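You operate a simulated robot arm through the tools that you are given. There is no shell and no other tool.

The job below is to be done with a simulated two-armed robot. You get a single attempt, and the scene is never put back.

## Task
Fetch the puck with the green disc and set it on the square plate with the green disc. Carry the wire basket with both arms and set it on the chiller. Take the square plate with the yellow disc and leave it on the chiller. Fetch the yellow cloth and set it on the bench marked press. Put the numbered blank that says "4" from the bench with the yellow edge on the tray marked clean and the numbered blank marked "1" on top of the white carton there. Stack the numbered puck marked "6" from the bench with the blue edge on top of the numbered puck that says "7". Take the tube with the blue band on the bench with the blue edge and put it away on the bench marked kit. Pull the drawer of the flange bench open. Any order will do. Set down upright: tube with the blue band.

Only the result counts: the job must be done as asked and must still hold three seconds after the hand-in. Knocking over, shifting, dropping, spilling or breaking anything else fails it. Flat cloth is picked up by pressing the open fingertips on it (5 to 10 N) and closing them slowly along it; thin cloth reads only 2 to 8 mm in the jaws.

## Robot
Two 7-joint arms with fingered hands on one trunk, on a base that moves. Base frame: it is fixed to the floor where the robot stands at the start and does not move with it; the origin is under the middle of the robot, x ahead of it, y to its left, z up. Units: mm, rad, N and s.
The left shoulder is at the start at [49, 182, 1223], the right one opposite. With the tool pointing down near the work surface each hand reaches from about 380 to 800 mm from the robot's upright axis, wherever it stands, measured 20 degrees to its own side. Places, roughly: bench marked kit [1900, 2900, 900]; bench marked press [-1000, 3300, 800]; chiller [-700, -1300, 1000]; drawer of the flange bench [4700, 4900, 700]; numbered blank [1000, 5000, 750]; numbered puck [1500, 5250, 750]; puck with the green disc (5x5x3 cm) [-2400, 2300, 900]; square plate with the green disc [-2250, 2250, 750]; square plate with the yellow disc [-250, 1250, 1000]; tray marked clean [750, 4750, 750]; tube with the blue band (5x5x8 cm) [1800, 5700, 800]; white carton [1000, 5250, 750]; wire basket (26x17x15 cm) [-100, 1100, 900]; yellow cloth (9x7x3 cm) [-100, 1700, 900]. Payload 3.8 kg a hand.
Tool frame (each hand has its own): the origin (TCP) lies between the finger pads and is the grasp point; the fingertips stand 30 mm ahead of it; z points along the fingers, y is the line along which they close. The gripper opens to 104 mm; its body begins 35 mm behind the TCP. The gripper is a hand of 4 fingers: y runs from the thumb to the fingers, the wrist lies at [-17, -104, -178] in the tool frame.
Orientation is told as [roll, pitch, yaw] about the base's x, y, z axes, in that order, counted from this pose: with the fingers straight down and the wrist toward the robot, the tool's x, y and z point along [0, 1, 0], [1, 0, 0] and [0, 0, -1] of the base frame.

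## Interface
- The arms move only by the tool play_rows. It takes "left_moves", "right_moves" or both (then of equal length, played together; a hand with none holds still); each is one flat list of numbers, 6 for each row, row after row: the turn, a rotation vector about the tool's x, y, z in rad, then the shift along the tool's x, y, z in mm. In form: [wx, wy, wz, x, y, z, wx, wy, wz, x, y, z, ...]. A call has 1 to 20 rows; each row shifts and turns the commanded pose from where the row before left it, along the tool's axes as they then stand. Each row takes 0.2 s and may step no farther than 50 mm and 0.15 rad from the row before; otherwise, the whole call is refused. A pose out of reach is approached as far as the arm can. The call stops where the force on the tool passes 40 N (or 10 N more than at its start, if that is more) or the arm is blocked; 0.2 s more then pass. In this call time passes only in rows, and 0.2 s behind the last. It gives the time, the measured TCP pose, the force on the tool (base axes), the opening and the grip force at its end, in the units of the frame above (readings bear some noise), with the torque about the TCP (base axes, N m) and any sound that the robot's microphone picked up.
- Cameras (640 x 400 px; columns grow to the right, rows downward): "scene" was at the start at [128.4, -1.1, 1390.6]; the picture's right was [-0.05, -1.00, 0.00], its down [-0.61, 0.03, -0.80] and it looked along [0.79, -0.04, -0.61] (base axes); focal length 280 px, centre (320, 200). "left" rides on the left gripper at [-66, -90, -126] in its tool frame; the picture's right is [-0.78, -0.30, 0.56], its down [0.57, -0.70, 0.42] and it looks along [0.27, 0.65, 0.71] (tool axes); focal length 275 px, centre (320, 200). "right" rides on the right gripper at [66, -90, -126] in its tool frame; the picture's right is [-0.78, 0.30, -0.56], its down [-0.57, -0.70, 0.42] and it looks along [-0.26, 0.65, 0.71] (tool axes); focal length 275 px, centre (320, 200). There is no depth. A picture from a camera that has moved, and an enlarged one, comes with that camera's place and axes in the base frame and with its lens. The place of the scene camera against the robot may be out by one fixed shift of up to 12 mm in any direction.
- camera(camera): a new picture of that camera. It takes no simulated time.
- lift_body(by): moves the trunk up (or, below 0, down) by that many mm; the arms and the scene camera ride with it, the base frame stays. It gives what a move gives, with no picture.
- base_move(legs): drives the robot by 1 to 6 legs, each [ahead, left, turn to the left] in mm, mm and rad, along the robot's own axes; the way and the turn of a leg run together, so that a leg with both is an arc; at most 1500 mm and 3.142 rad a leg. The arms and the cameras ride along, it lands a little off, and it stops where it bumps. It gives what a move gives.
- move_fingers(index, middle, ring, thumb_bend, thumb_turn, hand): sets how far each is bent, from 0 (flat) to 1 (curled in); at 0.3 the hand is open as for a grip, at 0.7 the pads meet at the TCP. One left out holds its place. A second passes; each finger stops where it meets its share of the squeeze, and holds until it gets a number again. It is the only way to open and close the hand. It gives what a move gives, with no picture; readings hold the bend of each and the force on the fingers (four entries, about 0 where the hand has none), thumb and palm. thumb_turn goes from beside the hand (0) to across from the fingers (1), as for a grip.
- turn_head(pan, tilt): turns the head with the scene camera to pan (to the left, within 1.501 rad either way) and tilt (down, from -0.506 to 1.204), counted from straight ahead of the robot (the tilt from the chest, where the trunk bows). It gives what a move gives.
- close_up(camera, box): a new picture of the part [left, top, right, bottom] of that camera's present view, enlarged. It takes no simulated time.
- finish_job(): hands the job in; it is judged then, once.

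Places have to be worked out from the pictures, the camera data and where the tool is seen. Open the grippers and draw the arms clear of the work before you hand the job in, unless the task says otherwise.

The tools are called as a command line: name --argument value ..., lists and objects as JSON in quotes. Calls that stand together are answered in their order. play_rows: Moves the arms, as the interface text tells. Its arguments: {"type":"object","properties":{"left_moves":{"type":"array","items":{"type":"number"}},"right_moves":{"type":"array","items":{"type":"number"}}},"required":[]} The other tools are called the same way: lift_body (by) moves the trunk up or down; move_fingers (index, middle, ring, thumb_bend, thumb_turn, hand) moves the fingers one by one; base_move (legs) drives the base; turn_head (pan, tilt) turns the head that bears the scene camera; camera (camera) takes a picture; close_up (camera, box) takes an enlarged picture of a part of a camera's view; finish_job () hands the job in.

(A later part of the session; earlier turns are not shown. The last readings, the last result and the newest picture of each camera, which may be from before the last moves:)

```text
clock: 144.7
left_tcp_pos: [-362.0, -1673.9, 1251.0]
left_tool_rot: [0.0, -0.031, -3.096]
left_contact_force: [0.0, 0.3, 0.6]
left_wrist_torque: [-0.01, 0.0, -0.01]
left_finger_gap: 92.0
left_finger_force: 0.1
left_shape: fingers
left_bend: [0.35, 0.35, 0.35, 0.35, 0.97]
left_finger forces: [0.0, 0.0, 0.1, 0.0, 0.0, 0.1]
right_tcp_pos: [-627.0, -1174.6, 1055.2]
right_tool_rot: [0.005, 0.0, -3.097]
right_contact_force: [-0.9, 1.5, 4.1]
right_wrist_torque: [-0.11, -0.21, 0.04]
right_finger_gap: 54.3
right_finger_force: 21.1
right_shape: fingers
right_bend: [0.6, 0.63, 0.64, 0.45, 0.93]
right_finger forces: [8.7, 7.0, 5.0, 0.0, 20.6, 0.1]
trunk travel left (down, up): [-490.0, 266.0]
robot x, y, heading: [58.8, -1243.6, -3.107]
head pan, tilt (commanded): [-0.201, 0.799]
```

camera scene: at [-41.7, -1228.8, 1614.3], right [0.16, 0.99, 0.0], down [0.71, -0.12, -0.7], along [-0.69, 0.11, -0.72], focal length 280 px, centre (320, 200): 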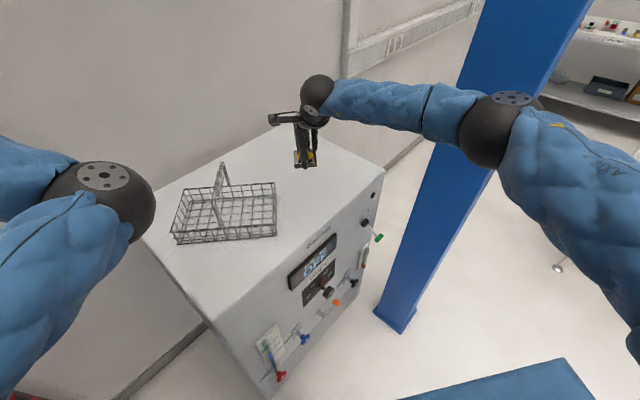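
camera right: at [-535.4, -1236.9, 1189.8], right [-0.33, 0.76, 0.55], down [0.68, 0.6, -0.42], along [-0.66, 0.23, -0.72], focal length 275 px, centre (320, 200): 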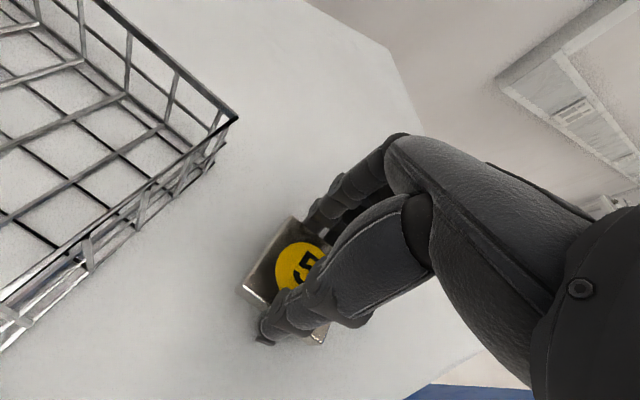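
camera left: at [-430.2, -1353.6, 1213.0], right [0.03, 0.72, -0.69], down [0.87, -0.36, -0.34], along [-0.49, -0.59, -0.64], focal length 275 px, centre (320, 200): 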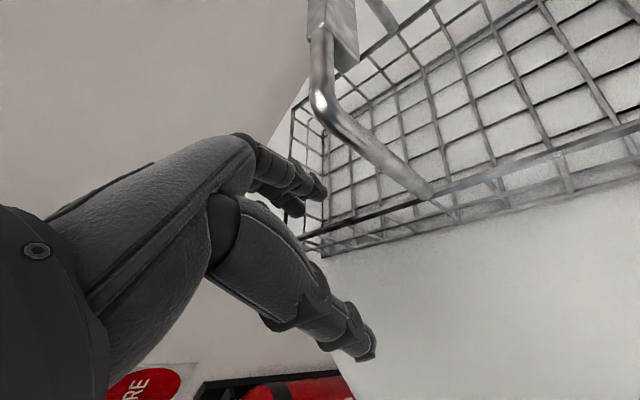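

Contact at z 1055. I release the plate.

move_fingers --hand "right" --index 0.45 --middle 0.45 --ring 0.45 --thumb_bend 0.4

move_fingers --hand "right" --index 0.3 --middle 0.3 --ring 0.3 --thumb_bend 0.3 --thumb_turn 0.97

play_rows --right_moves '[0, 0, 0, 0, 0, -15, 0, 0, 0, 0, 0, -35, 0, 0, 0, 0, 0, -45, 0, 0, 0, 0, 0, -45]'

camera --camera "scene"

camera --camera "right"

```text
clock: 145.7
left_tcp_pos: [-360.9, -1674.6, 1251.4]
left_tool_rot: [-0.003, -0.03, -3.096]
left_contact_force: [0.9, 0.5, -0.6]
left_wrist_torque: [-0.01, 0.0, -0.01]
left_finger_gap: 92.0
left_finger_force: 0.0
left_shape: fingers
left_bend: [0.35, 0.35, 0.35, 0.35, 0.97]
left_finger forces: [0.0, 0.1, 0.0, 0.0, 0.0, 0.0]
right_tcp_pos: [-626.7, -1175.6, 1054.6]
right_tool_rot: [0.003, 0.001, -3.096]
right_contact_force: [0.8, -1.3, 0.9]
right_wrist_torque: [0.0, 0.0, 0.02]
right_finger_gap: 73.7
right_finger_force: 0.5
right_shape: fingers
right_bend: [0.45, 0.45, 0.45, 0.39, 0.97]
right_finger forces: [0.0, 0.9, 0.1, 0.0, 0.8, 0.0]
trunk travel left (down, up): [-490.0, 266.0]
robot x, y, heading: [58.2, -1247.3, -3.104]
head pan, tilt (commanded): [-0.201, 0.799]
```

```text
clock: 146.7
left_tcp_pos: [-362.7, -1673.9, 1251.9]
left_tool_rot: [0.001, -0.029, -3.096]
left_contact_force: [-0.6, 0.1, -0.1]
left_wrist_torque: [-0.01, -0.03, 0.02]
left_finger_gap: 92.3
left_finger_force: 0.0
left_shape: fingers
left_bend: [0.35, 0.35, 0.35, 0.35, 0.97]
left_finger forces: [0.0, 0.0, 0.1, 0.1, 0.0, 0.0]
right_tcp_pos: [-625.8, -1174.2, 1054.0]
right_tool_rot: [0.003, 0.003, -3.096]
right_contact_force: [-0.5, 0.0, -0.9]
right_wrist_torque: [0.0, -0.01, 0.02]
right_finger_gap: 104.3
right_finger_force: 0.1
right_shape: fingers
right_bend: [0.3, 0.3, 0.3, 0.3, 0.94]
right_finger forces: [0.0, 0.0, 0.0, 0.0, 0.0, 0.0]
trunk travel left (down, up): [-490.0, 266.0]
robot x, y, heading: [53.3, -1246.4, -3.106]
head pan, tilt (commanded): [-0.201, 0.799]
```

```text
clock: 147.7
left_tcp_pos: [-361.6, -1673.4, 1251.3]
left_tool_rot: [0.0, -0.03, -3.096]
left_contact_force: [1.3, -0.3, 0.0]
left_wrist_torque: [-0.04, 0.01, -0.05]
left_finger_gap: 92.1
left_finger_force: 0.0
left_shape: fingers
left_bend: [0.35, 0.35, 0.35, 0.35, 0.97]
left_finger forces: [0.0, 0.0, 0.0, 0.1, 0.0, 0.1]
right_tcp_pos: [-626.6, -1174.4, 1195.2]
right_tool_rot: [0.002, 0.003, -3.095]
right_contact_force: [0.3, 0.1, -0.3]
right_wrist_torque: [0.02, 0.01, 0.01]
right_finger_gap: 104.4
right_finger_force: 0.0
right_shape: fingers
right_bend: [0.3, 0.3, 0.3, 0.3, 0.94]
right_finger forces: [0.0, 0.0, 0.1, 0.0, 0.0, 0.0]
trunk travel left (down, up): [-490.0, 266.0]
robot x, y, heading: [54.5, -1246.7, -3.108]
head pan, tilt (commanded): [-0.201, 0.799]
```

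```text
taken
camera scene: at [-50.6, -1229.4, 1494.0], right [0.16, 0.99, 0.0], down [0.71, -0.12, -0.7], along [-0.69, 0.11, -0.72], focal length 280 px, centre (320, 200)
```

scene: 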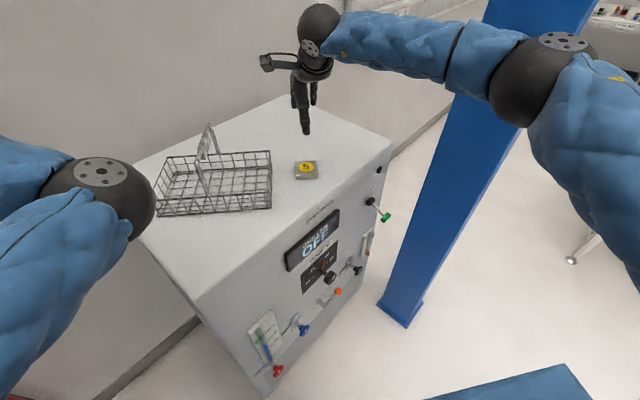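

```text
taken
camera right: at [-534.0, -1236.5, 1320.3], right [-0.33, 0.76, 0.55], down [0.68, 0.6, -0.42], along [-0.66, 0.23, -0.72], focal length 275 px, centre (320, 200)
```

right: 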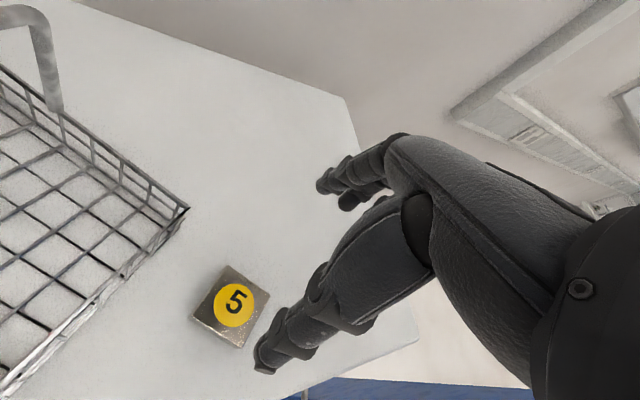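

Basket and plate both stand on the chiller. Next I back off, tuck the right hand, and drive around the left end of the wash bench toward the back row of benches.

lift_body --by 60

base_move --legs '[[-400, 0, 0], [0, 0, -0.953]]'

play_rows --right_moves '[0, 0, 0, -30, -35, 0, 0, 0, 0, -30, -35, 0, 0, 0, 0, -30, -35, 0, 0, 0, 0, -30, -35, 0, 0, 0, 0, -30, -35, 0]'

base_move --legs '[[829, -446, 0], [973, 764, 0]]'

turn_head --pan 0.3 --tilt 0.4

camera --camera "scene"

```text
clock: 148.7
left_tcp_pos: [-362.9, -1675.1, 1310.9]
left_tool_rot: [0.0, -0.03, -3.095]
left_contact_force: [0.4, 0.7, -0.6]
left_wrist_torque: [-0.02, -0.03, -0.01]
left_finger_gap: 91.9
left_finger_force: 0.0
left_shape: fingers
left_bend: [0.35, 0.35, 0.35, 0.35, 0.97]
left_finger forces: [0.0, 0.1, 0.0, 0.0, 0.1, 0.1]
right_tcp_pos: [-625.0, -1173.8, 1254.4]
right_tool_rot: [0.004, 0.004, -3.096]
right_contact_force: [-0.3, 0.3, 0.4]
right_wrist_torque: [0.03, 0.04, -0.01]
right_finger_gap: 104.3
right_finger_force: 0.0
right_shape: fingers
right_bend: [0.3, 0.3, 0.3, 0.3, 0.94]
right_finger forces: [0.0, 0.0, 0.0, 0.0, 0.0, 0.0]
trunk travel left (down, up): [-550.0, 206.0]
robot x, y, heading: [56.8, -1243.7, -3.109]
head pan, tilt (commanded): [-0.201, 0.799]
```

```text
clock: 153.6
left_tcp_pos: [-136.3, -1142.6, 1310.7]
left_tool_rot: [-0.001, -0.029, 2.242]
left_contact_force: [-1.0, 0.6, 0.1]
left_wrist_torque: [0.0, -0.01, -0.01]
left_finger_gap: 92.1
left_finger_force: 0.1
left_shape: fingers
left_bend: [0.35, 0.35, 0.35, 0.35, 0.97]
left_finger forces: [0.0, 0.1, 0.0, 0.1, 0.1, 0.0]
right_tcp_pos: [115.7, -637.0, 1254.6]
right_tool_rot: [0.004, 0.006, 2.242]
right_contact_force: [0.0, 0.0, -0.6]
right_wrist_torque: [-0.01, 0.01, -0.03]
right_finger_gap: 104.5
right_finger_force: 0.0
right_shape: fingers
right_bend: [0.3, 0.3, 0.3, 0.3, 0.94]
right_finger forces: [0.0, 0.0, 0.0, 0.0, 0.1, 0.0]
trunk travel left (down, up): [-550.0, 206.0]
robot x, y, heading: [456.6, -1231.9, 2.229]
head pan, tilt (commanded): [-0.201, 0.799]
```

```text
clock: 154.8
left_tcp_pos: [-135.6, -1143.1, 1311.0]
left_tool_rot: [0.001, -0.031, 2.242]
left_contact_force: [-0.9, -0.7, 0.2]
left_wrist_torque: [0.03, 0.01, 0.02]
left_finger_gap: 92.2
left_finger_force: 0.0
left_shape: fingers
left_bend: [0.35, 0.35, 0.35, 0.35, 0.97]
left_finger forces: [0.0, 0.0, 0.0, 0.0, 0.1, 0.0]
right_tcp_pos: [343.8, -684.8, 1253.8]
right_tool_rot: [0.003, 0.001, 2.243]
right_contact_force: [-0.1, -0.3, 0.1]
right_wrist_torque: [-0.01, 0.01, 0.0]
right_finger_gap: 104.6
right_finger_force: 0.1
right_shape: fingers
right_bend: [0.3, 0.3, 0.3, 0.3, 0.94]
right_finger forces: [0.0, 0.1, 0.1, 0.1, 0.1, 0.0]
trunk travel left (down, up): [-550.0, 206.0]
robot x, y, heading: [456.6, -1231.0, 2.232]
head pan, tilt (commanded): [-0.201, 0.799]
```

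```text
clock: 165.5
left_tcp_pos: [-1510.7, -3.8, 1311.1]
left_tool_rot: [-0.001, -0.028, 2.303]
left_contact_force: [-0.4, -0.5, -0.9]
left_wrist_torque: [0.0, -0.02, 0.01]
left_finger_gap: 92.1
left_finger_force: 0.1
left_shape: fingers
left_bend: [0.35, 0.35, 0.35, 0.35, 0.97]
left_finger forces: [0.0, 0.1, 0.1, 0.0, 0.0, 0.0]
right_tcp_pos: [-1060.5, 482.2, 1253.6]
right_tool_rot: [0.004, 0.004, 2.303]
right_contact_force: [-0.2, 0.0, -0.7]
right_wrist_torque: [-0.05, 0.0, 0.0]
right_finger_gap: 104.5
right_finger_force: 0.0
right_shape: fingers
right_bend: [0.3, 0.3, 0.3, 0.3, 0.94]
right_finger forces: [0.0, 0.0, 0.1, 0.0, 0.1, 0.1]
trunk travel left (down, up): [-550.0, 206.0]
robot x, y, heading: [-912.3, -55.2, 2.289]
head pan, tilt (commanded): [-0.201, 0.799]
```

```text
clock: 166.4
left_tcp_pos: [-1510.0, -5.0, 1311.0]
left_tool_rot: [0.002, -0.029, 2.302]
left_contact_force: [-0.8, 0.6, 0.7]
left_wrist_torque: [0.01, -0.01, 0.0]
left_finger_gap: 91.9
left_finger_force: 0.1
left_shape: fingers
left_bend: [0.35, 0.35, 0.35, 0.35, 0.97]
left_finger forces: [0.0, 0.1, 0.0, 0.0, 0.1, 0.1]
right_tcp_pos: [-1060.6, 481.2, 1252.3]
right_tool_rot: [0.004, 0.001, 2.302]
right_contact_force: [-0.5, 0.3, 0.7]
right_wrist_torque: [0.0, 0.02, 0.02]
right_finger_gap: 104.6
right_finger_force: 0.0
right_shape: fingers
right_bend: [0.3, 0.3, 0.3, 0.3, 0.94]
right_finger forces: [0.0, 0.1, 0.0, 0.1, 0.0, 0.0]
trunk travel left (down, up): [-550.0, 206.0]
robot x, y, heading: [-908.5, -57.8, 2.291]
head pan, tilt (commanded): [0.3, 0.4]
```

```text
taken
camera scene: at [-1006.9, 6.3, 1589.3], right [0.52, 0.85, 0.0], down [0.33, -0.2, -0.92], along [-0.79, 0.48, -0.39], focal length 280 px, centre (320, 200)
```

scene: 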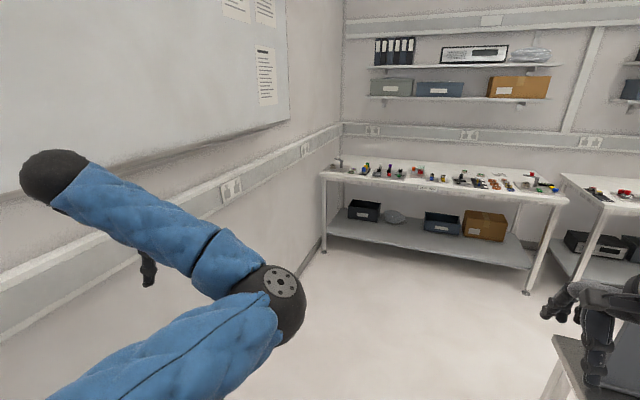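

close_up --camera "scene" --box '[310, 140, 640, 270]'

close_up --camera "scene" --box '[320, 145, 450, 215]'

close_up --camera "scene" --box '[440, 145, 580, 215]'

```text
1.94 times, centred on (475, 205) of scene
camera zoom: at [-1006.9, 6.3, 1589.3], right [0.52, 0.85, 0.0], down [0.33, -0.2, -0.92], along [-0.79, 0.48, -0.39], focal length 542 px, centre (19, 190)
```

zoom: 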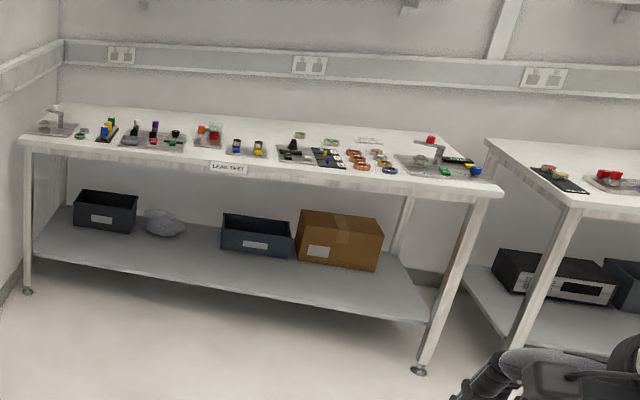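

```text
4.92 times, centred on (385, 180) of scene
camera zoom: at [-1006.9, 6.3, 1589.3], right [0.52, 0.85, 0.0], down [0.33, -0.2, -0.92], along [-0.79, 0.48, -0.39], focal length 1376 px, centre (0, 298)
```

zoom: 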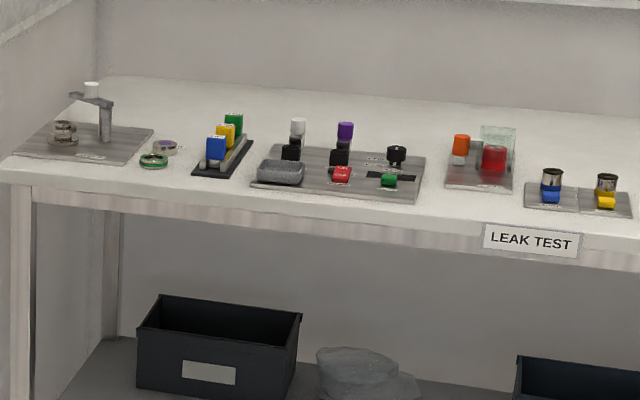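

```text
4.57 times, centred on (510, 180) of scene
camera zoom: at [-1006.9, 6.3, 1589.3], right [0.52, 0.85, 0.0], down [0.33, -0.2, -0.92], along [-0.79, 0.48, -0.39], focal length 1278 px, centre (-549, 291)
```

zoom: 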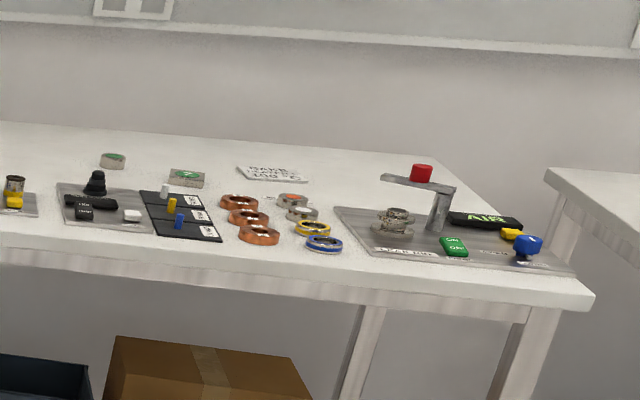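

The "LEAK TEST" bench holds a round puck with a green disc and a square plate with a green disc. I drive around the wash bench's end to a staging point in front of it.

base_move --legs '[[883, 8, 0], [561, -286, -0.055]]'

turn_head --pan 0 --tilt 0.5

camera --camera "scene"

```text
clock: 174.2
left_tcp_pos: [-2237.1, 1291.5, 1311.5]
left_tool_rot: [0.001, -0.03, 2.252]
left_contact_force: [-0.3, 0.2, -0.7]
left_wrist_torque: [0.01, -0.02, -0.03]
left_finger_gap: 92.0
left_finger_force: 0.0
left_shape: fingers
left_bend: [0.35, 0.35, 0.35, 0.35, 0.97]
left_finger forces: [0.0, 0.1, 0.1, 0.0, 0.1, 0.1]
right_tcp_pos: [-1762.6, 1752.9, 1252.5]
right_tool_rot: [0.003, 0.004, 2.251]
right_contact_force: [0.9, -0.4, -0.3]
right_wrist_torque: [-0.03, 0.01, 0.0]
right_finger_gap: 104.7
right_finger_force: 0.0
right_shape: fingers
right_bend: [0.3, 0.3, 0.3, 0.3, 0.94]
right_finger forces: [0.0, 0.0, 0.0, 0.1, 0.0, 0.0]
trunk travel left (down, up): [-550.0, 206.0]
robot x, y, heading: [-1642.8, 1205.2, 2.241]
head pan, tilt (commanded): [0.3, 0.4]
```

```text
clock: 175.0
left_tcp_pos: [-2237.0, 1290.4, 1310.6]
left_tool_rot: [-0.001, -0.03, 2.252]
left_contact_force: [-0.5, 0.0, -0.2]
left_wrist_torque: [-0.05, 0.02, 0.03]
left_finger_gap: 92.1
left_finger_force: 0.0
left_shape: fingers
left_bend: [0.35, 0.35, 0.35, 0.35, 0.97]
left_finger forces: [0.0, 0.0, 0.0, 0.0, 0.1, 0.0]
right_tcp_pos: [-1763.1, 1751.8, 1254.3]
right_tool_rot: [0.004, 0.003, 2.251]
right_contact_force: [-0.2, -0.4, -0.1]
right_wrist_torque: [-0.01, 0.02, 0.01]
right_finger_gap: 104.5
right_finger_force: 0.1
right_shape: fingers
right_bend: [0.3, 0.3, 0.3, 0.3, 0.94]
right_finger forces: [0.1, 0.0, 0.1, 0.1, 0.1, 0.0]
trunk travel left (down, up): [-550.0, 206.0]
robot x, y, heading: [-1642.2, 1209.4, 2.239]
head pan, tilt (commanded): [0.0, 0.499]
```

```text
taken
camera scene: at [-1714.2, 1293.8, 1580.2], right [0.78, 0.62, 0.0], down [0.3, -0.37, -0.88], along [-0.55, 0.69, -0.48], focal length 280 px, centre (320, 200)
```

scene: 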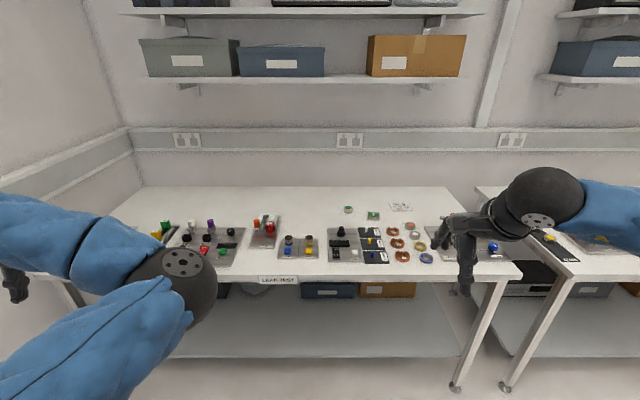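

close_up --camera "scene" --box '[300, 180, 460, 290]'

camera --camera "right"

```text
3.64 times, centred on (380, 235) of scene
camera zoom: at [-1714.2, 1293.8, 1580.2], right [0.78, 0.62, 0.0], down [0.3, -0.37, -0.88], along [-0.55, 0.69, -0.48], focal length 1017 px, centre (102, 73)
```

zoom: 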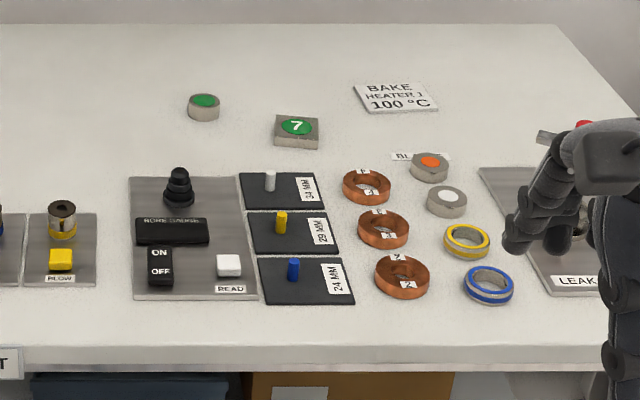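

```text
taken
camera right: at [-1758.3, 1640.9, 1378.7], right [0.42, 0.72, 0.55], down [0.89, -0.19, -0.42], along [-0.2, 0.67, -0.72], focal length 275 px, centre (320, 200)
```

right: 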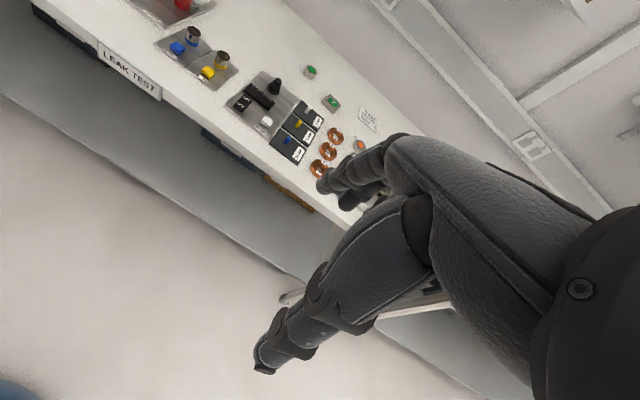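

The green puck and plate "7" with the green disc are in the bench's back half, about 420 and 375 mm from its front edge. I move closer to get a better fix.

base_move --legs '[[450, -3, 0]]'

turn_head --pan 0 --tilt 0.8

camera --camera "scene"

camera --camera "right"

```text
clock: 177.6
left_tcp_pos: [-2502.4, 1630.8, 1310.3]
left_tool_rot: [-0.001, -0.03, 2.25]
left_contact_force: [0.6, -0.3, -0.6]
left_wrist_torque: [0.01, 0.01, 0.02]
left_finger_gap: 92.1
left_finger_force: 0.1
left_shape: fingers
left_bend: [0.35, 0.35, 0.35, 0.35, 0.97]
left_finger forces: [0.0, 0.1, 0.0, 0.0, 0.0, 0.1]
right_tcp_pos: [-2027.1, 2093.2, 1253.4]
right_tool_rot: [0.004, 0.004, 2.25]
right_contact_force: [0.1, 0.1, 0.5]
right_wrist_torque: [-0.01, 0.02, -0.02]
right_finger_gap: 104.3
right_finger_force: 0.1
right_shape: fingers
right_bend: [0.3, 0.3, 0.3, 0.3, 0.94]
right_finger forces: [0.0, 0.0, 0.0, 0.0, 0.1, 0.1]
trunk travel left (down, up): [-550.0, 206.0]
robot x, y, heading: [-1906.3, 1543.2, 2.238]
head pan, tilt (commanded): [0.0, 0.499]
```

```text
clock: 178.4
left_tcp_pos: [-2500.9, 1630.5, 1311.3]
left_tool_rot: [0.0, -0.031, 2.251]
left_contact_force: [0.4, -1.0, 0.0]
left_wrist_torque: [0.02, -0.04, 0.01]
left_finger_gap: 92.1
left_finger_force: 0.1
left_shape: fingers
left_bend: [0.35, 0.35, 0.35, 0.35, 0.97]
left_finger forces: [0.0, 0.1, 0.1, 0.0, 0.0, 0.1]
right_tcp_pos: [-2027.6, 2091.6, 1254.1]
right_tool_rot: [0.003, 0.003, 2.248]
right_contact_force: [-0.4, -0.1, -0.2]
right_wrist_torque: [-0.01, 0.01, 0.0]
right_finger_gap: 104.5
right_finger_force: 0.0
right_shape: fingers
right_bend: [0.3, 0.3, 0.3, 0.3, 0.94]
right_finger forces: [0.1, 0.1, 0.1, 0.1, 0.1, 0.0]
trunk travel left (down, up): [-550.0, 206.0]
robot x, y, heading: [-1904.1, 1546.1, 2.244]
head pan, tilt (commanded): [0.0, 0.799]
```

```text
taken
camera scene: at [-1972.4, 1625.1, 1554.3], right [0.78, 0.62, 0.0], down [0.44, -0.56, -0.7], along [-0.43, 0.55, -0.72], focal length 280 px, centre (320, 200)
```

scene: 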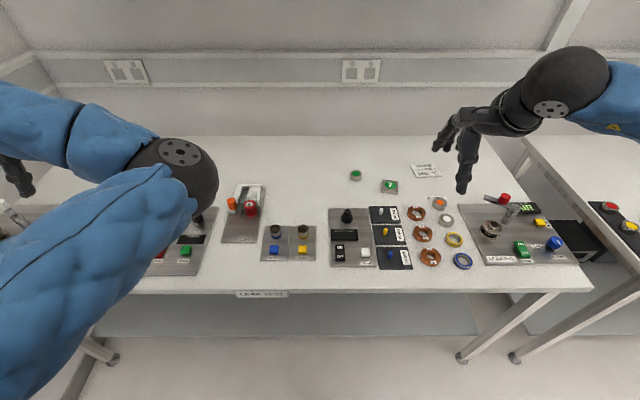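

```text
taken
camera right: at [-2022.2, 1980.3, 1378.7], right [0.42, 0.72, 0.55], down [0.89, -0.19, -0.42], along [-0.2, 0.67, -0.72], focal length 275 px, centre (320, 200)
```

right: 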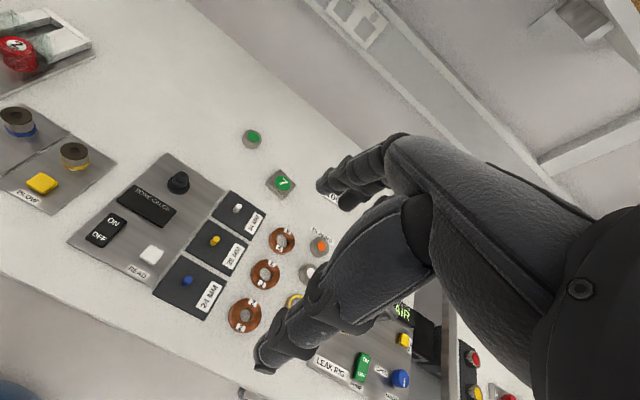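

Both are well triangulated: puck top (-2360, 2339, 868), plate top centre (-2231, 2363, 869). I move 170 mm closer and bring the right hand over the puck.

base_move --legs '[[170, 0, 0]]'

play_rows --right_moves '[0, 0, 0, 18, 38, 0, 0, 0, 0, 18, 38, 0, 0, 0, 0, 18, 38, 0, 0, 0, 0, 18, 38, 0, 0, 0, 0, 17, 38, 0, 0, 0, 0, 17, 38, 0]'

lift_body --by -180

camera --camera "right"

camera --camera "scene"

```text
clock: 179.8
left_tcp_pos: [-2606.7, 1759.3, 1311.4]
left_tool_rot: [-0.001, -0.03, 2.253]
left_contact_force: [-0.3, -0.4, -0.8]
left_wrist_torque: [0.0, -0.05, 0.01]
left_finger_gap: 92.0
left_finger_force: 0.1
left_shape: fingers
left_bend: [0.35, 0.35, 0.35, 0.35, 0.97]
left_finger forces: [0.0, 0.0, 0.0, 0.1, 0.0, 0.0]
right_tcp_pos: [-2135.3, 2223.2, 1253.5]
right_tool_rot: [0.003, 0.004, 2.255]
right_contact_force: [-0.6, 0.3, -0.6]
right_wrist_torque: [0.0, 0.01, 0.0]
right_finger_gap: 104.5
right_finger_force: 0.1
right_shape: fingers
right_bend: [0.3, 0.3, 0.3, 0.3, 0.94]
right_finger forces: [0.0, 0.0, 0.0, 0.1, 0.1, 0.0]
trunk travel left (down, up): [-550.0, 206.0]
robot x, y, heading: [-2014.0, 1675.8, 2.244]
head pan, tilt (commanded): [0.0, 0.799]
```

```text
clock: 181.2
left_tcp_pos: [-2609.0, 1758.0, 1309.2]
left_tool_rot: [-0.003, -0.029, 2.253]
left_contact_force: [-0.7, 0.7, -0.3]
left_wrist_torque: [0.02, -0.01, -0.02]
left_finger_gap: 92.1
left_finger_force: 0.0
left_shape: fingers
left_bend: [0.35, 0.35, 0.35, 0.35, 0.97]
left_finger forces: [0.0, 0.0, 0.2, 0.0, 0.1, 0.0]
right_tcp_pos: [-2366.8, 2332.6, 1256.9]
right_tool_rot: [0.0, 0.004, 2.257]
right_contact_force: [-0.9, -1.1, 0.0]
right_wrist_torque: [0.05, -0.04, -0.03]
right_finger_gap: 104.4
right_finger_force: 0.2
right_shape: fingers
right_bend: [0.3, 0.3, 0.3, 0.3, 0.94]
right_finger forces: [0.0, 0.0, 0.0, 0.0, 0.0, 0.0]
trunk travel left (down, up): [-550.0, 206.0]
robot x, y, heading: [-2014.0, 1683.0, 2.245]
head pan, tilt (commanded): [0.0, 0.799]
```

```text
clock: 183.2
left_tcp_pos: [-2605.9, 1758.5, 1132.0]
left_tool_rot: [0.0, -0.033, 2.252]
left_contact_force: [0.5, -0.6, 0.3]
left_wrist_torque: [0.01, 0.0, -0.05]
left_finger_gap: 92.1
left_finger_force: 0.1
left_shape: fingers
left_bend: [0.35, 0.35, 0.35, 0.35, 0.97]
left_finger forces: [0.0, 0.0, 0.0, 0.0, 0.0, 0.1]
right_tcp_pos: [-2360.2, 2331.3, 1073.7]
right_tool_rot: [0.004, 0.001, 2.254]
right_contact_force: [-1.2, -0.5, 0.1]
right_wrist_torque: [0.01, -0.03, 0.03]
right_finger_gap: 104.4
right_finger_force: 0.0
right_shape: fingers
right_bend: [0.3, 0.3, 0.3, 0.3, 0.94]
right_finger forces: [0.1, 0.0, 0.0, 0.0, 0.0, 0.0]
trunk travel left (down, up): [-370.0, 386.0]
robot x, y, heading: [-2008.5, 1677.1, 2.249]
head pan, tilt (commanded): [0.0, 0.799]
```

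```text
taken
camera right: at [-2354.2, 2220.7, 1199.1], right [0.42, 0.72, 0.55], down [0.89, -0.18, -0.43], along [-0.2, 0.67, -0.72], focal length 275 px, centre (320, 200)
```

right: 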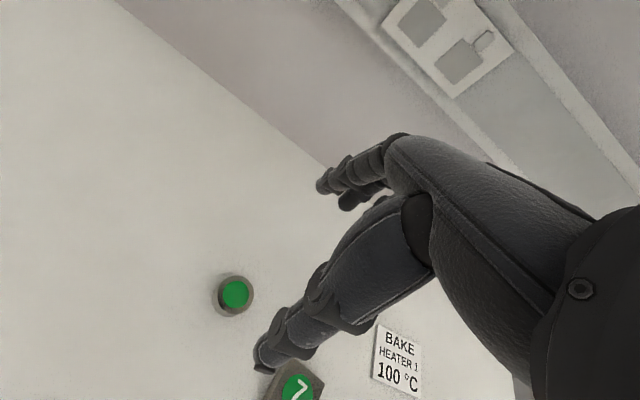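

```text
taken
camera scene: at [-2097.1, 1781.3, 1373.3], right [0.78, 0.62, 0.0], down [0.45, -0.56, -0.7], along [-0.43, 0.55, -0.72], focal length 280 px, centre (320, 200)
```

scene: 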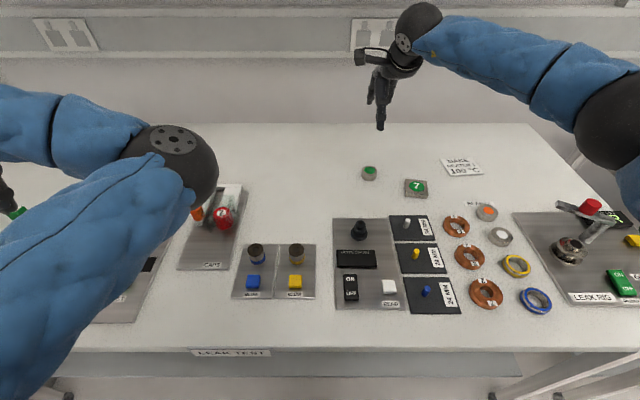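

The puck is at about (-2362, 2344). I correct laterally and lower the right hand to just above it.

play_rows --right_moves '[0, 0, 0, -6, 11, 0, 0, 0, 0, 0, 0, 45, 0, 0, 0, 0, 0, 45, 0, 0, 0, 0, 0, 45]'

camera --camera "right"

close_up --camera "scene" --box '[320, 110, 470, 220]'

```text
clock: 184.2
left_tcp_pos: [-2605.5, 1759.0, 1129.8]
left_tool_rot: [0.0, -0.03, 2.255]
left_contact_force: [0.6, -0.1, -0.4]
left_wrist_torque: [-0.03, -0.07, 0.0]
left_finger_gap: 92.1
left_finger_force: 0.1
left_shape: fingers
left_bend: [0.35, 0.35, 0.35, 0.35, 0.97]
left_finger forces: [0.0, 0.0, 0.1, 0.0, 0.0, 0.0]
right_tcp_pos: [-2363.2, 2343.5, 932.5]
right_tool_rot: [0.002, 0.002, 2.253]
right_contact_force: [0.6, -0.3, 0.5]
right_wrist_torque: [-0.02, -0.04, 0.02]
right_finger_gap: 104.5
right_finger_force: 0.0
right_shape: fingers
right_bend: [0.3, 0.3, 0.3, 0.3, 0.94]
right_finger forces: [0.0, 0.1, 0.0, 0.1, 0.0, 0.2]
trunk travel left (down, up): [-370.0, 386.0]
robot x, y, heading: [-2011.9, 1679.0, 2.243]
head pan, tilt (commanded): [0.0, 0.799]
```

```text
taken
camera right: at [-2358.6, 2233.2, 1058.1], right [0.42, 0.72, 0.55], down [0.89, -0.18, -0.42], along [-0.2, 0.67, -0.72], focal length 275 px, centre (320, 200)
```

right: 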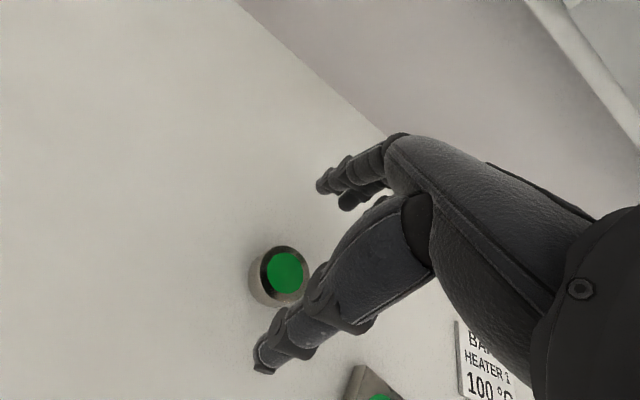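

```text
3.64 times, centred on (395, 165) of scene
camera zoom: at [-2097.9, 1782.2, 1373.0], right [0.78, 0.62, 0.0], down [0.45, -0.56, -0.7], along [-0.43, 0.54, -0.72], focal length 1017 px, centre (47, 327)
```

zoom: 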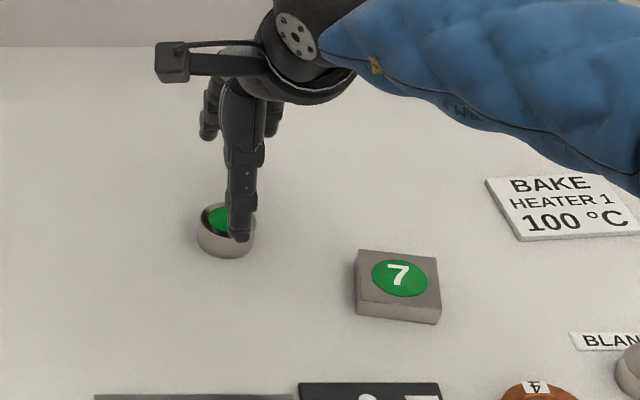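

Aligned over the puck. I descend around it to z≈889.

play_rows --right_moves '[0, 0, 0, 0, 1, 20, 0, 0, 0, 0, 0, 15, 0, 0, 0, 0, 0, 8]'

camera --camera "right"

```text
clock: 185.0
left_tcp_pos: [-2605.6, 1759.4, 1130.2]
left_tool_rot: [-0.001, -0.029, 2.253]
left_contact_force: [-0.1, -0.2, 0.4]
left_wrist_torque: [-0.04, 0.0, -0.01]
left_finger_gap: 91.9
left_finger_force: 0.1
left_shape: fingers
left_bend: [0.35, 0.35, 0.35, 0.35, 0.97]
left_finger forces: [0.0, 0.0, 0.0, 0.1, 0.0, 0.0]
right_tcp_pos: [-2364.0, 2344.8, 893.5]
right_tool_rot: [0.004, 0.003, 2.254]
right_contact_force: [0.6, 0.0, 0.9]
right_wrist_torque: [0.02, 0.02, -0.01]
right_finger_gap: 104.7
right_finger_force: 0.1
right_shape: fingers
right_bend: [0.3, 0.3, 0.3, 0.3, 0.94]
right_finger forces: [0.0, 0.1, 0.1, 0.0, 0.0, 0.0]
trunk travel left (down, up): [-370.0, 386.0]
robot x, y, heading: [-2007.5, 1676.0, 2.246]
head pan, tilt (commanded): [0.0, 0.799]
```

```text
taken
camera right: at [-2357.9, 2233.7, 1019.2], right [0.42, 0.72, 0.55], down [0.89, -0.18, -0.42], along [-0.2, 0.67, -0.72], focal length 275 px, centre (320, 200)
```

right: 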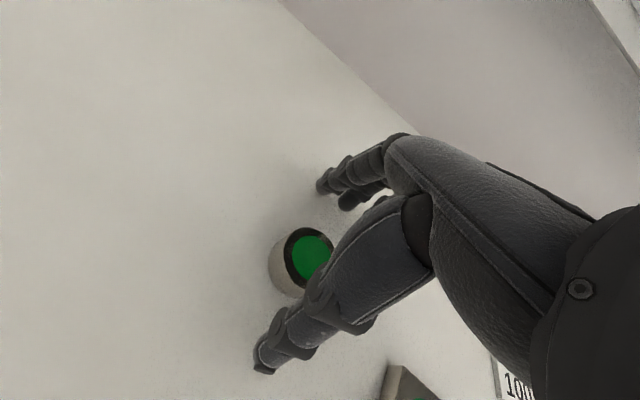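

play_rows --right_moves '[0, 0, 0, 0, 0, 7]'

move_fingers --hand "right" --index 0.47 --middle 0.47 --ring 0.47 --thumb_bend 0.47 --thumb_turn 0.97

camera --camera "right"

```text
clock: 185.4
left_tcp_pos: [-2605.8, 1759.0, 1130.5]
left_tool_rot: [-0.003, -0.029, 2.254]
left_contact_force: [-0.5, -0.1, -0.5]
left_wrist_torque: [0.03, 0.01, -0.02]
left_finger_gap: 92.0
left_finger_force: 0.0
left_shape: fingers
left_bend: [0.35, 0.35, 0.35, 0.35, 0.97]
left_finger forces: [0.0, 0.0, 0.1, 0.0, 0.0, 0.0]
right_tcp_pos: [-2363.7, 2344.7, 885.9]
right_tool_rot: [0.004, 0.005, 2.253]
right_contact_force: [0.2, -0.1, 0.2]
right_wrist_torque: [0.0, 0.01, 0.02]
right_finger_gap: 104.7
right_finger_force: 0.0
right_shape: fingers
right_bend: [0.3, 0.3, 0.3, 0.3, 0.94]
right_finger forces: [0.0, 0.0, 0.1, 0.0, 0.0, 0.1]
trunk travel left (down, up): [-370.0, 386.0]
robot x, y, heading: [-2010.7, 1679.5, 2.246]
head pan, tilt (commanded): [0.0, 0.799]
```

```text
clock: 186.4
left_tcp_pos: [-2606.1, 1759.8, 1130.3]
left_tool_rot: [-0.002, -0.029, 2.252]
left_contact_force: [0.2, 0.3, 1.3]
left_wrist_torque: [-0.02, 0.02, 0.03]
left_finger_gap: 92.1
left_finger_force: 0.0
left_shape: fingers
left_bend: [0.35, 0.35, 0.35, 0.35, 0.97]
left_finger forces: [0.0, 0.1, 0.1, 0.0, 0.0, 0.1]
right_tcp_pos: [-2363.7, 2346.6, 887.3]
right_tool_rot: [0.005, 0.003, 2.253]
right_contact_force: [-0.3, -0.5, 1.1]
right_wrist_torque: [0.0, -0.03, -0.07]
right_finger_gap: 62.2
right_finger_force: 0.0
right_shape: fingers
right_bend: [0.47, 0.47, 0.47, 0.47, 0.97]
right_finger forces: [0.0, 0.0, 0.0, 0.0, 0.0, 0.1]
trunk travel left (down, up): [-370.0, 386.0]
robot x, y, heading: [-2007.3, 1679.8, 2.241]
head pan, tilt (commanded): [0.0, 0.799]
```

```text
taken
camera right: at [-2357.5, 2233.5, 1012.3], right [0.42, 0.72, 0.55], down [0.89, -0.18, -0.42], along [-0.2, 0.67, -0.72], focal length 275 px, centre (320, 200)
```

right: 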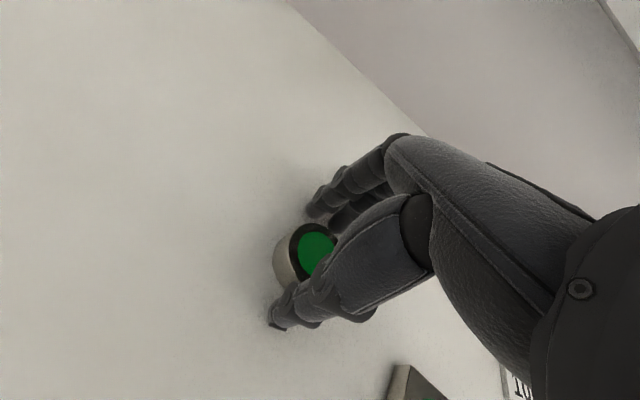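

The puck is centred between the fingers (gap 62). I close firmly.

move_fingers --hand "right" --index 0.65 --middle 0.65 --ring 0.65 --thumb_bend 0.65

play_rows --right_moves '[0, 0, 0, 0, 0, -10, 0, 0, 0, 0, 0, -20, 0, 0, 0, 0, 0, -20]'

camera --camera "right"

close_up --camera "scene" --box '[320, 110, 470, 220]'

```text
clock: 187.4
left_tcp_pos: [-2606.6, 1758.9, 1130.9]
left_tool_rot: [-0.003, -0.029, 2.253]
left_contact_force: [0.6, 0.2, 0.2]
left_wrist_torque: [-0.01, -0.01, 0.0]
left_finger_gap: 92.1
left_finger_force: 0.1
left_shape: fingers
left_bend: [0.35, 0.35, 0.35, 0.35, 0.97]
left_finger forces: [0.0, 0.0, 0.0, 0.1, 0.0, 0.1]
right_tcp_pos: [-2363.7, 2345.5, 887.2]
right_tool_rot: [0.004, 0.003, 2.252]
right_contact_force: [-0.4, 0.4, -0.1]
right_wrist_torque: [0.05, -0.02, -0.03]
right_finger_gap: 39.0
right_finger_force: 10.9
right_shape: fingers
right_bend: [0.58, 0.6, 0.65, 0.55, 0.98]
right_finger forces: [5.4, 5.7, 0.1, 0.1, 10.1, 0.0]
trunk travel left (down, up): [-370.0, 386.0]
robot x, y, heading: [-2007.7, 1677.0, 2.242]
head pan, tilt (commanded): [0.0, 0.799]
```

```text
clock: 188.2
left_tcp_pos: [-2606.4, 1758.5, 1130.2]
left_tool_rot: [0.002, -0.03, 2.253]
left_contact_force: [-0.5, 0.1, 0.3]
left_wrist_torque: [0.0, 0.02, -0.04]
left_finger_gap: 91.9
left_finger_force: 0.0
left_shape: fingers
left_bend: [0.35, 0.35, 0.35, 0.35, 0.97]
left_finger forces: [0.0, 0.1, 0.0, 0.0, 0.0, 0.0]
right_tcp_pos: [-2365.3, 2345.5, 937.9]
right_tool_rot: [0.002, 0.004, 2.253]
right_contact_force: [-0.2, -0.3, -2.7]
right_wrist_torque: [0.05, 0.01, -0.03]
right_finger_gap: 38.9
right_finger_force: 10.4
right_shape: fingers
right_bend: [0.58, 0.6, 0.65, 0.55, 0.98]
right_finger forces: [5.1, 5.4, 0.0, 0.1, 10.3, 0.1]
trunk travel left (down, up): [-370.0, 386.0]
robot x, y, heading: [-2011.0, 1674.6, 2.243]
head pan, tilt (commanded): [0.0, 0.799]
```

```text
taken
camera right: at [-2359.4, 2233.8, 1064.4], right [0.41, 0.72, 0.55], down [0.89, -0.18, -0.42], along [-0.2, 0.67, -0.72], focal length 275 px, centre (320, 200)
```

right: 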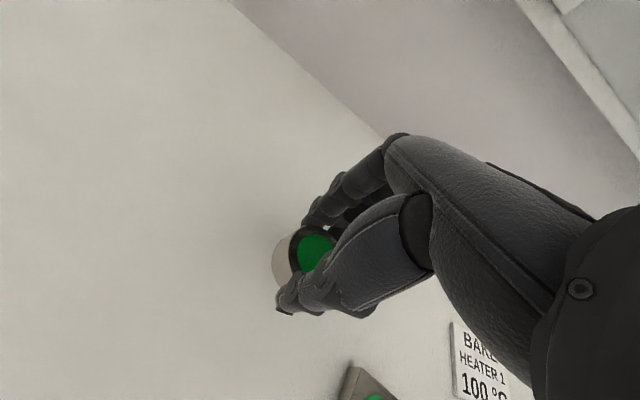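

```text
3.64 times, centred on (395, 165) of scene
camera zoom: at [-2097.3, 1781.8, 1373.1], right [0.78, 0.62, 0.0], down [0.45, -0.56, -0.7], along [-0.43, 0.54, -0.72], focal length 1017 px, centre (47, 327)
```

zoom: 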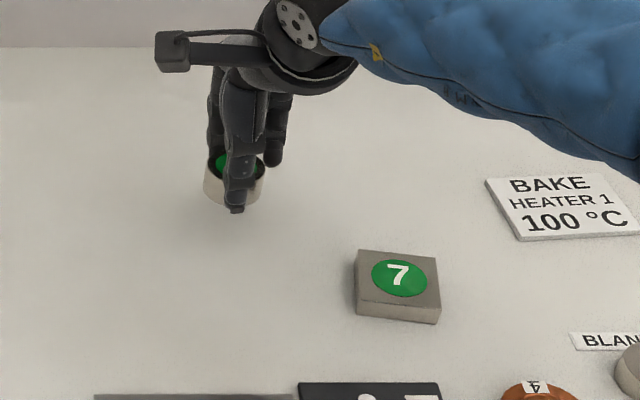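

The puck is lifted. I move it over plate "7" and re-check its position from the hand camera.

play_rows --right_moves '[0, 0, 0, 0, 0, -30, 0, 0, 0, -38, -22, 0, 0, 0, 0, -38, -22, 0, 0, 0, 0, -39, -23, 0, 0, 0, 0, 0, 0, 0]'

camera --camera "right"

close_up --camera "scene" --box '[320, 110, 470, 220]'

```text
clock: 189.4
left_tcp_pos: [-2607.2, 1759.6, 1129.6]
left_tool_rot: [-0.003, -0.03, 2.253]
left_contact_force: [0.1, -0.2, -0.4]
left_wrist_torque: [0.02, 0.0, 0.02]
left_finger_gap: 92.2
left_finger_force: 0.0
left_shape: fingers
left_bend: [0.35, 0.35, 0.35, 0.35, 0.97]
left_finger forces: [0.1, 0.1, 0.0, 0.0, 0.1, 0.0]
right_tcp_pos: [-2230.8, 2366.7, 965.6]
right_tool_rot: [0.002, 0.003, 2.254]
right_contact_force: [-0.5, 0.1, -2.9]
right_wrist_torque: [0.01, 0.01, 0.02]
right_finger_gap: 38.7
right_finger_force: 10.4
right_shape: fingers
right_bend: [0.58, 0.6, 0.65, 0.55, 0.98]
right_finger forces: [5.1, 5.4, 0.0, 0.0, 10.2, 0.0]
trunk travel left (down, up): [-370.0, 386.0]
robot x, y, heading: [-2010.9, 1681.8, 2.24]
head pan, tilt (commanded): [0.0, 0.799]
```

```text
taken
camera right: at [-2225.5, 2255.4, 1090.9], right [0.41, 0.72, 0.55], down [0.89, -0.18, -0.42], along [-0.2, 0.67, -0.72], focal length 275 px, centre (320, 200)
```

right: 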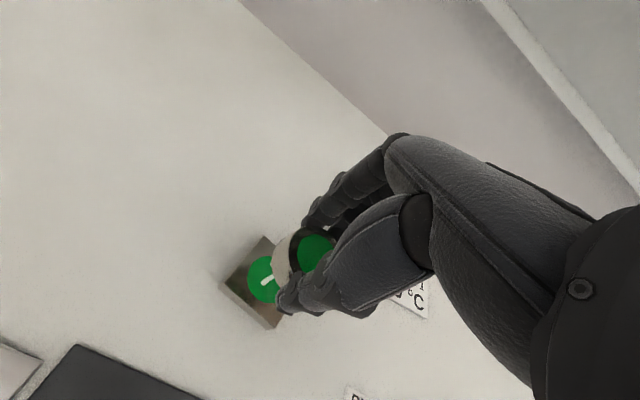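

```text
3.64 times, centred on (395, 165) of scene
camera zoom: at [-2098.9, 1781.6, 1373.0], right [0.78, 0.62, 0.0], down [0.45, -0.56, -0.7], along [-0.43, 0.54, -0.72], focal length 1017 px, centre (47, 327)
```

zoom: 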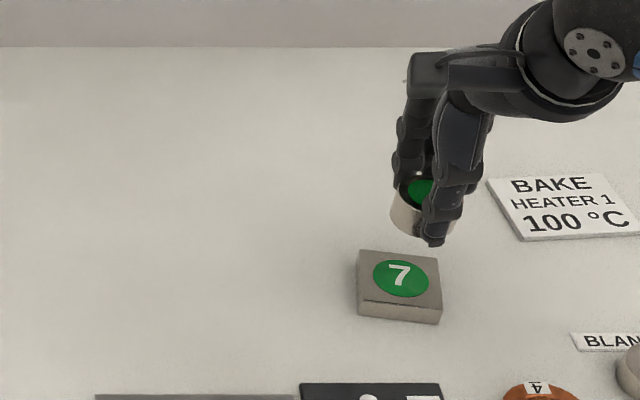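

close_up --camera "right" --box '[200, 210, 360, 340]'

```text
3.08 times, centred on (280, 275) of right
camera zoom: at [-2225.5, 2255.4, 1090.9], right [0.41, 0.72, 0.55], down [0.89, -0.18, -0.42], along [-0.2, 0.67, -0.72], focal length 847 px, centre (443, -31)
```

zoom: 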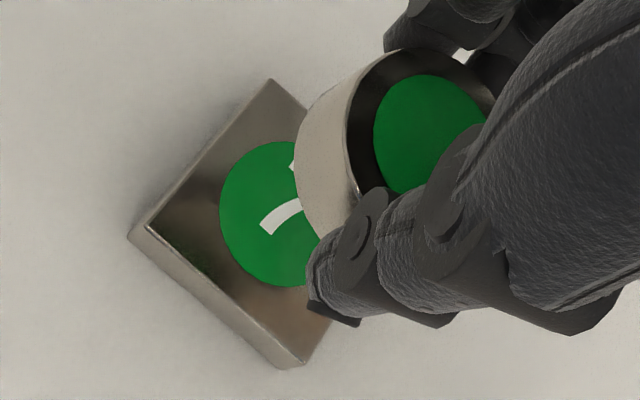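

The puck sits within ~3 mm of being over the plate centre (-2233, 2370). I make that small correction and lower it onto the plate.

play_rows --right_moves '[0, 0, 0, -2, 2, 15, 0, 0, 0, 0, 0, 15, 0, 0, 0, 0, 0, 9]'

close_up --camera "scene" --box '[320, 110, 470, 220]'

close_up --camera "right" --box '[200, 210, 360, 340]'

```text
clock: 190.2
left_tcp_pos: [-2605.9, 1759.2, 1131.6]
left_tool_rot: [-0.001, -0.029, 2.254]
left_contact_force: [-0.3, 0.5, -0.6]
left_wrist_torque: [-0.01, 0.01, -0.01]
left_finger_gap: 92.0
left_finger_force: 0.1
left_shape: fingers
left_bend: [0.35, 0.35, 0.35, 0.35, 0.97]
left_finger forces: [0.0, 0.1, 0.1, 0.0, 0.0, 0.0]
right_tcp_pos: [-2231.6, 2369.6, 925.6]
right_tool_rot: [0.003, 0.004, 2.254]
right_contact_force: [0.3, 0.2, -2.2]
right_wrist_torque: [0.0, -0.02, -0.02]
right_finger_gap: 38.5
right_finger_force: 10.5
right_shape: fingers
right_bend: [0.58, 0.6, 0.65, 0.55, 0.98]
right_finger forces: [5.2, 5.4, 0.0, 0.0, 10.2, 0.0]
trunk travel left (down, up): [-370.0, 386.0]
robot x, y, heading: [-2013.0, 1674.9, 2.246]
head pan, tilt (commanded): [0.0, 0.799]
```

```text
3.64 times, centred on (395, 165) of scene
camera zoom: at [-2097.7, 1782.1, 1373.1], right [0.78, 0.62, 0.0], down [0.45, -0.56, -0.7], along [-0.43, 0.54, -0.72], focal length 1017 px, centre (47, 327)
```

zoom: 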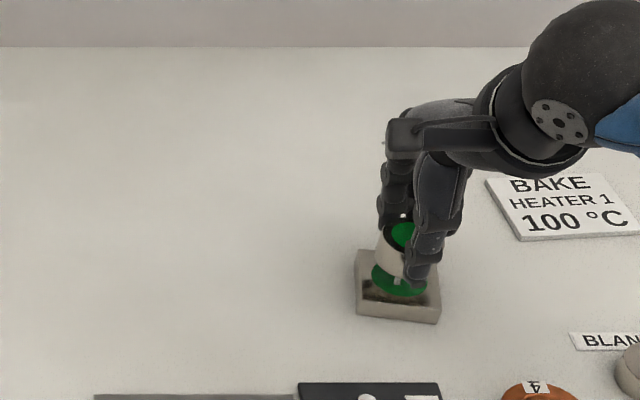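

```text
3.08 times, centred on (280, 275) of right
camera zoom: at [-2226.8, 2257.5, 1050.7], right [0.41, 0.72, 0.55], down [0.89, -0.18, -0.42], along [-0.2, 0.67, -0.72], focal length 847 px, centre (443, -31)
```

zoom: 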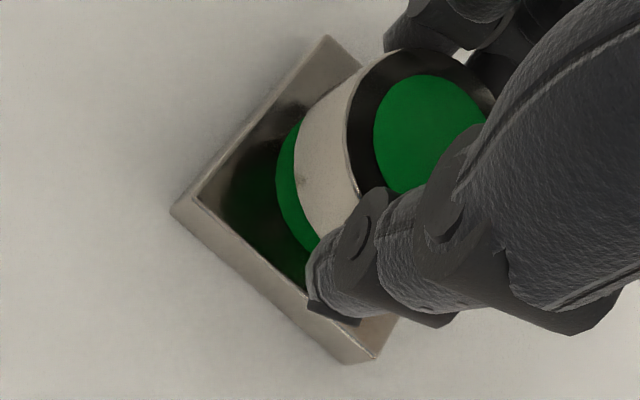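

play_rows --right_moves '[0, 0, 0, 0, 0, 3, 0, 0, 0, 0, 0, 3]'

play_rows --right_moves '[0, 0, 0, 0, 0, 2, 0, 0, 0, 0, 0, 2]'

```text
clock: 190.8
left_tcp_pos: [-2606.9, 1757.8, 1130.1]
left_tool_rot: [-0.001, -0.028, 2.253]
left_contact_force: [0.3, 0.0, -0.7]
left_wrist_torque: [-0.01, 0.0, -0.03]
left_finger_gap: 92.3
left_finger_force: 0.1
left_shape: fingers
left_bend: [0.35, 0.35, 0.35, 0.35, 0.97]
left_finger forces: [0.0, 0.0, 0.1, 0.1, 0.0, 0.1]
right_tcp_pos: [-2232.0, 2369.7, 920.6]
right_tool_rot: [0.002, 0.005, 2.254]
right_contact_force: [-0.4, -0.6, -2.1]
right_wrist_torque: [-0.01, -0.04, 0.01]
right_finger_gap: 38.9
right_finger_force: 10.0
right_shape: fingers
right_bend: [0.58, 0.6, 0.65, 0.55, 0.98]
right_finger forces: [5.3, 5.5, 0.0, 0.1, 10.2, 0.1]
trunk travel left (down, up): [-370.0, 386.0]
robot x, y, heading: [-2012.1, 1677.5, 2.249]
head pan, tilt (commanded): [0.0, 0.799]
```

```text
clock: 191.4
left_tcp_pos: [-2605.8, 1759.2, 1130.5]
left_tool_rot: [0.001, -0.028, 2.255]
left_contact_force: [-0.5, -0.2, -0.2]
left_wrist_torque: [-0.04, 0.0, -0.01]
left_finger_gap: 91.7
left_finger_force: 0.0
left_shape: fingers
left_bend: [0.35, 0.35, 0.35, 0.35, 0.97]
left_finger forces: [0.0, 0.1, 0.0, 0.1, 0.1, 0.0]
right_tcp_pos: [-2231.3, 2368.5, 917.8]
right_tool_rot: [0.003, 0.002, 2.254]
right_contact_force: [0.1, 0.5, -1.8]
right_wrist_torque: [-0.04, -0.03, 0.01]
right_finger_gap: 39.0
right_finger_force: 9.9
right_shape: fingers
right_bend: [0.58, 0.6, 0.65, 0.55, 0.98]
right_finger forces: [5.2, 5.4, 0.0, 0.0, 10.2, 0.1]
trunk travel left (down, up): [-370.0, 386.0]
robot x, y, heading: [-2010.8, 1675.7, 2.243]
head pan, tilt (commanded): [0.0, 0.799]
```

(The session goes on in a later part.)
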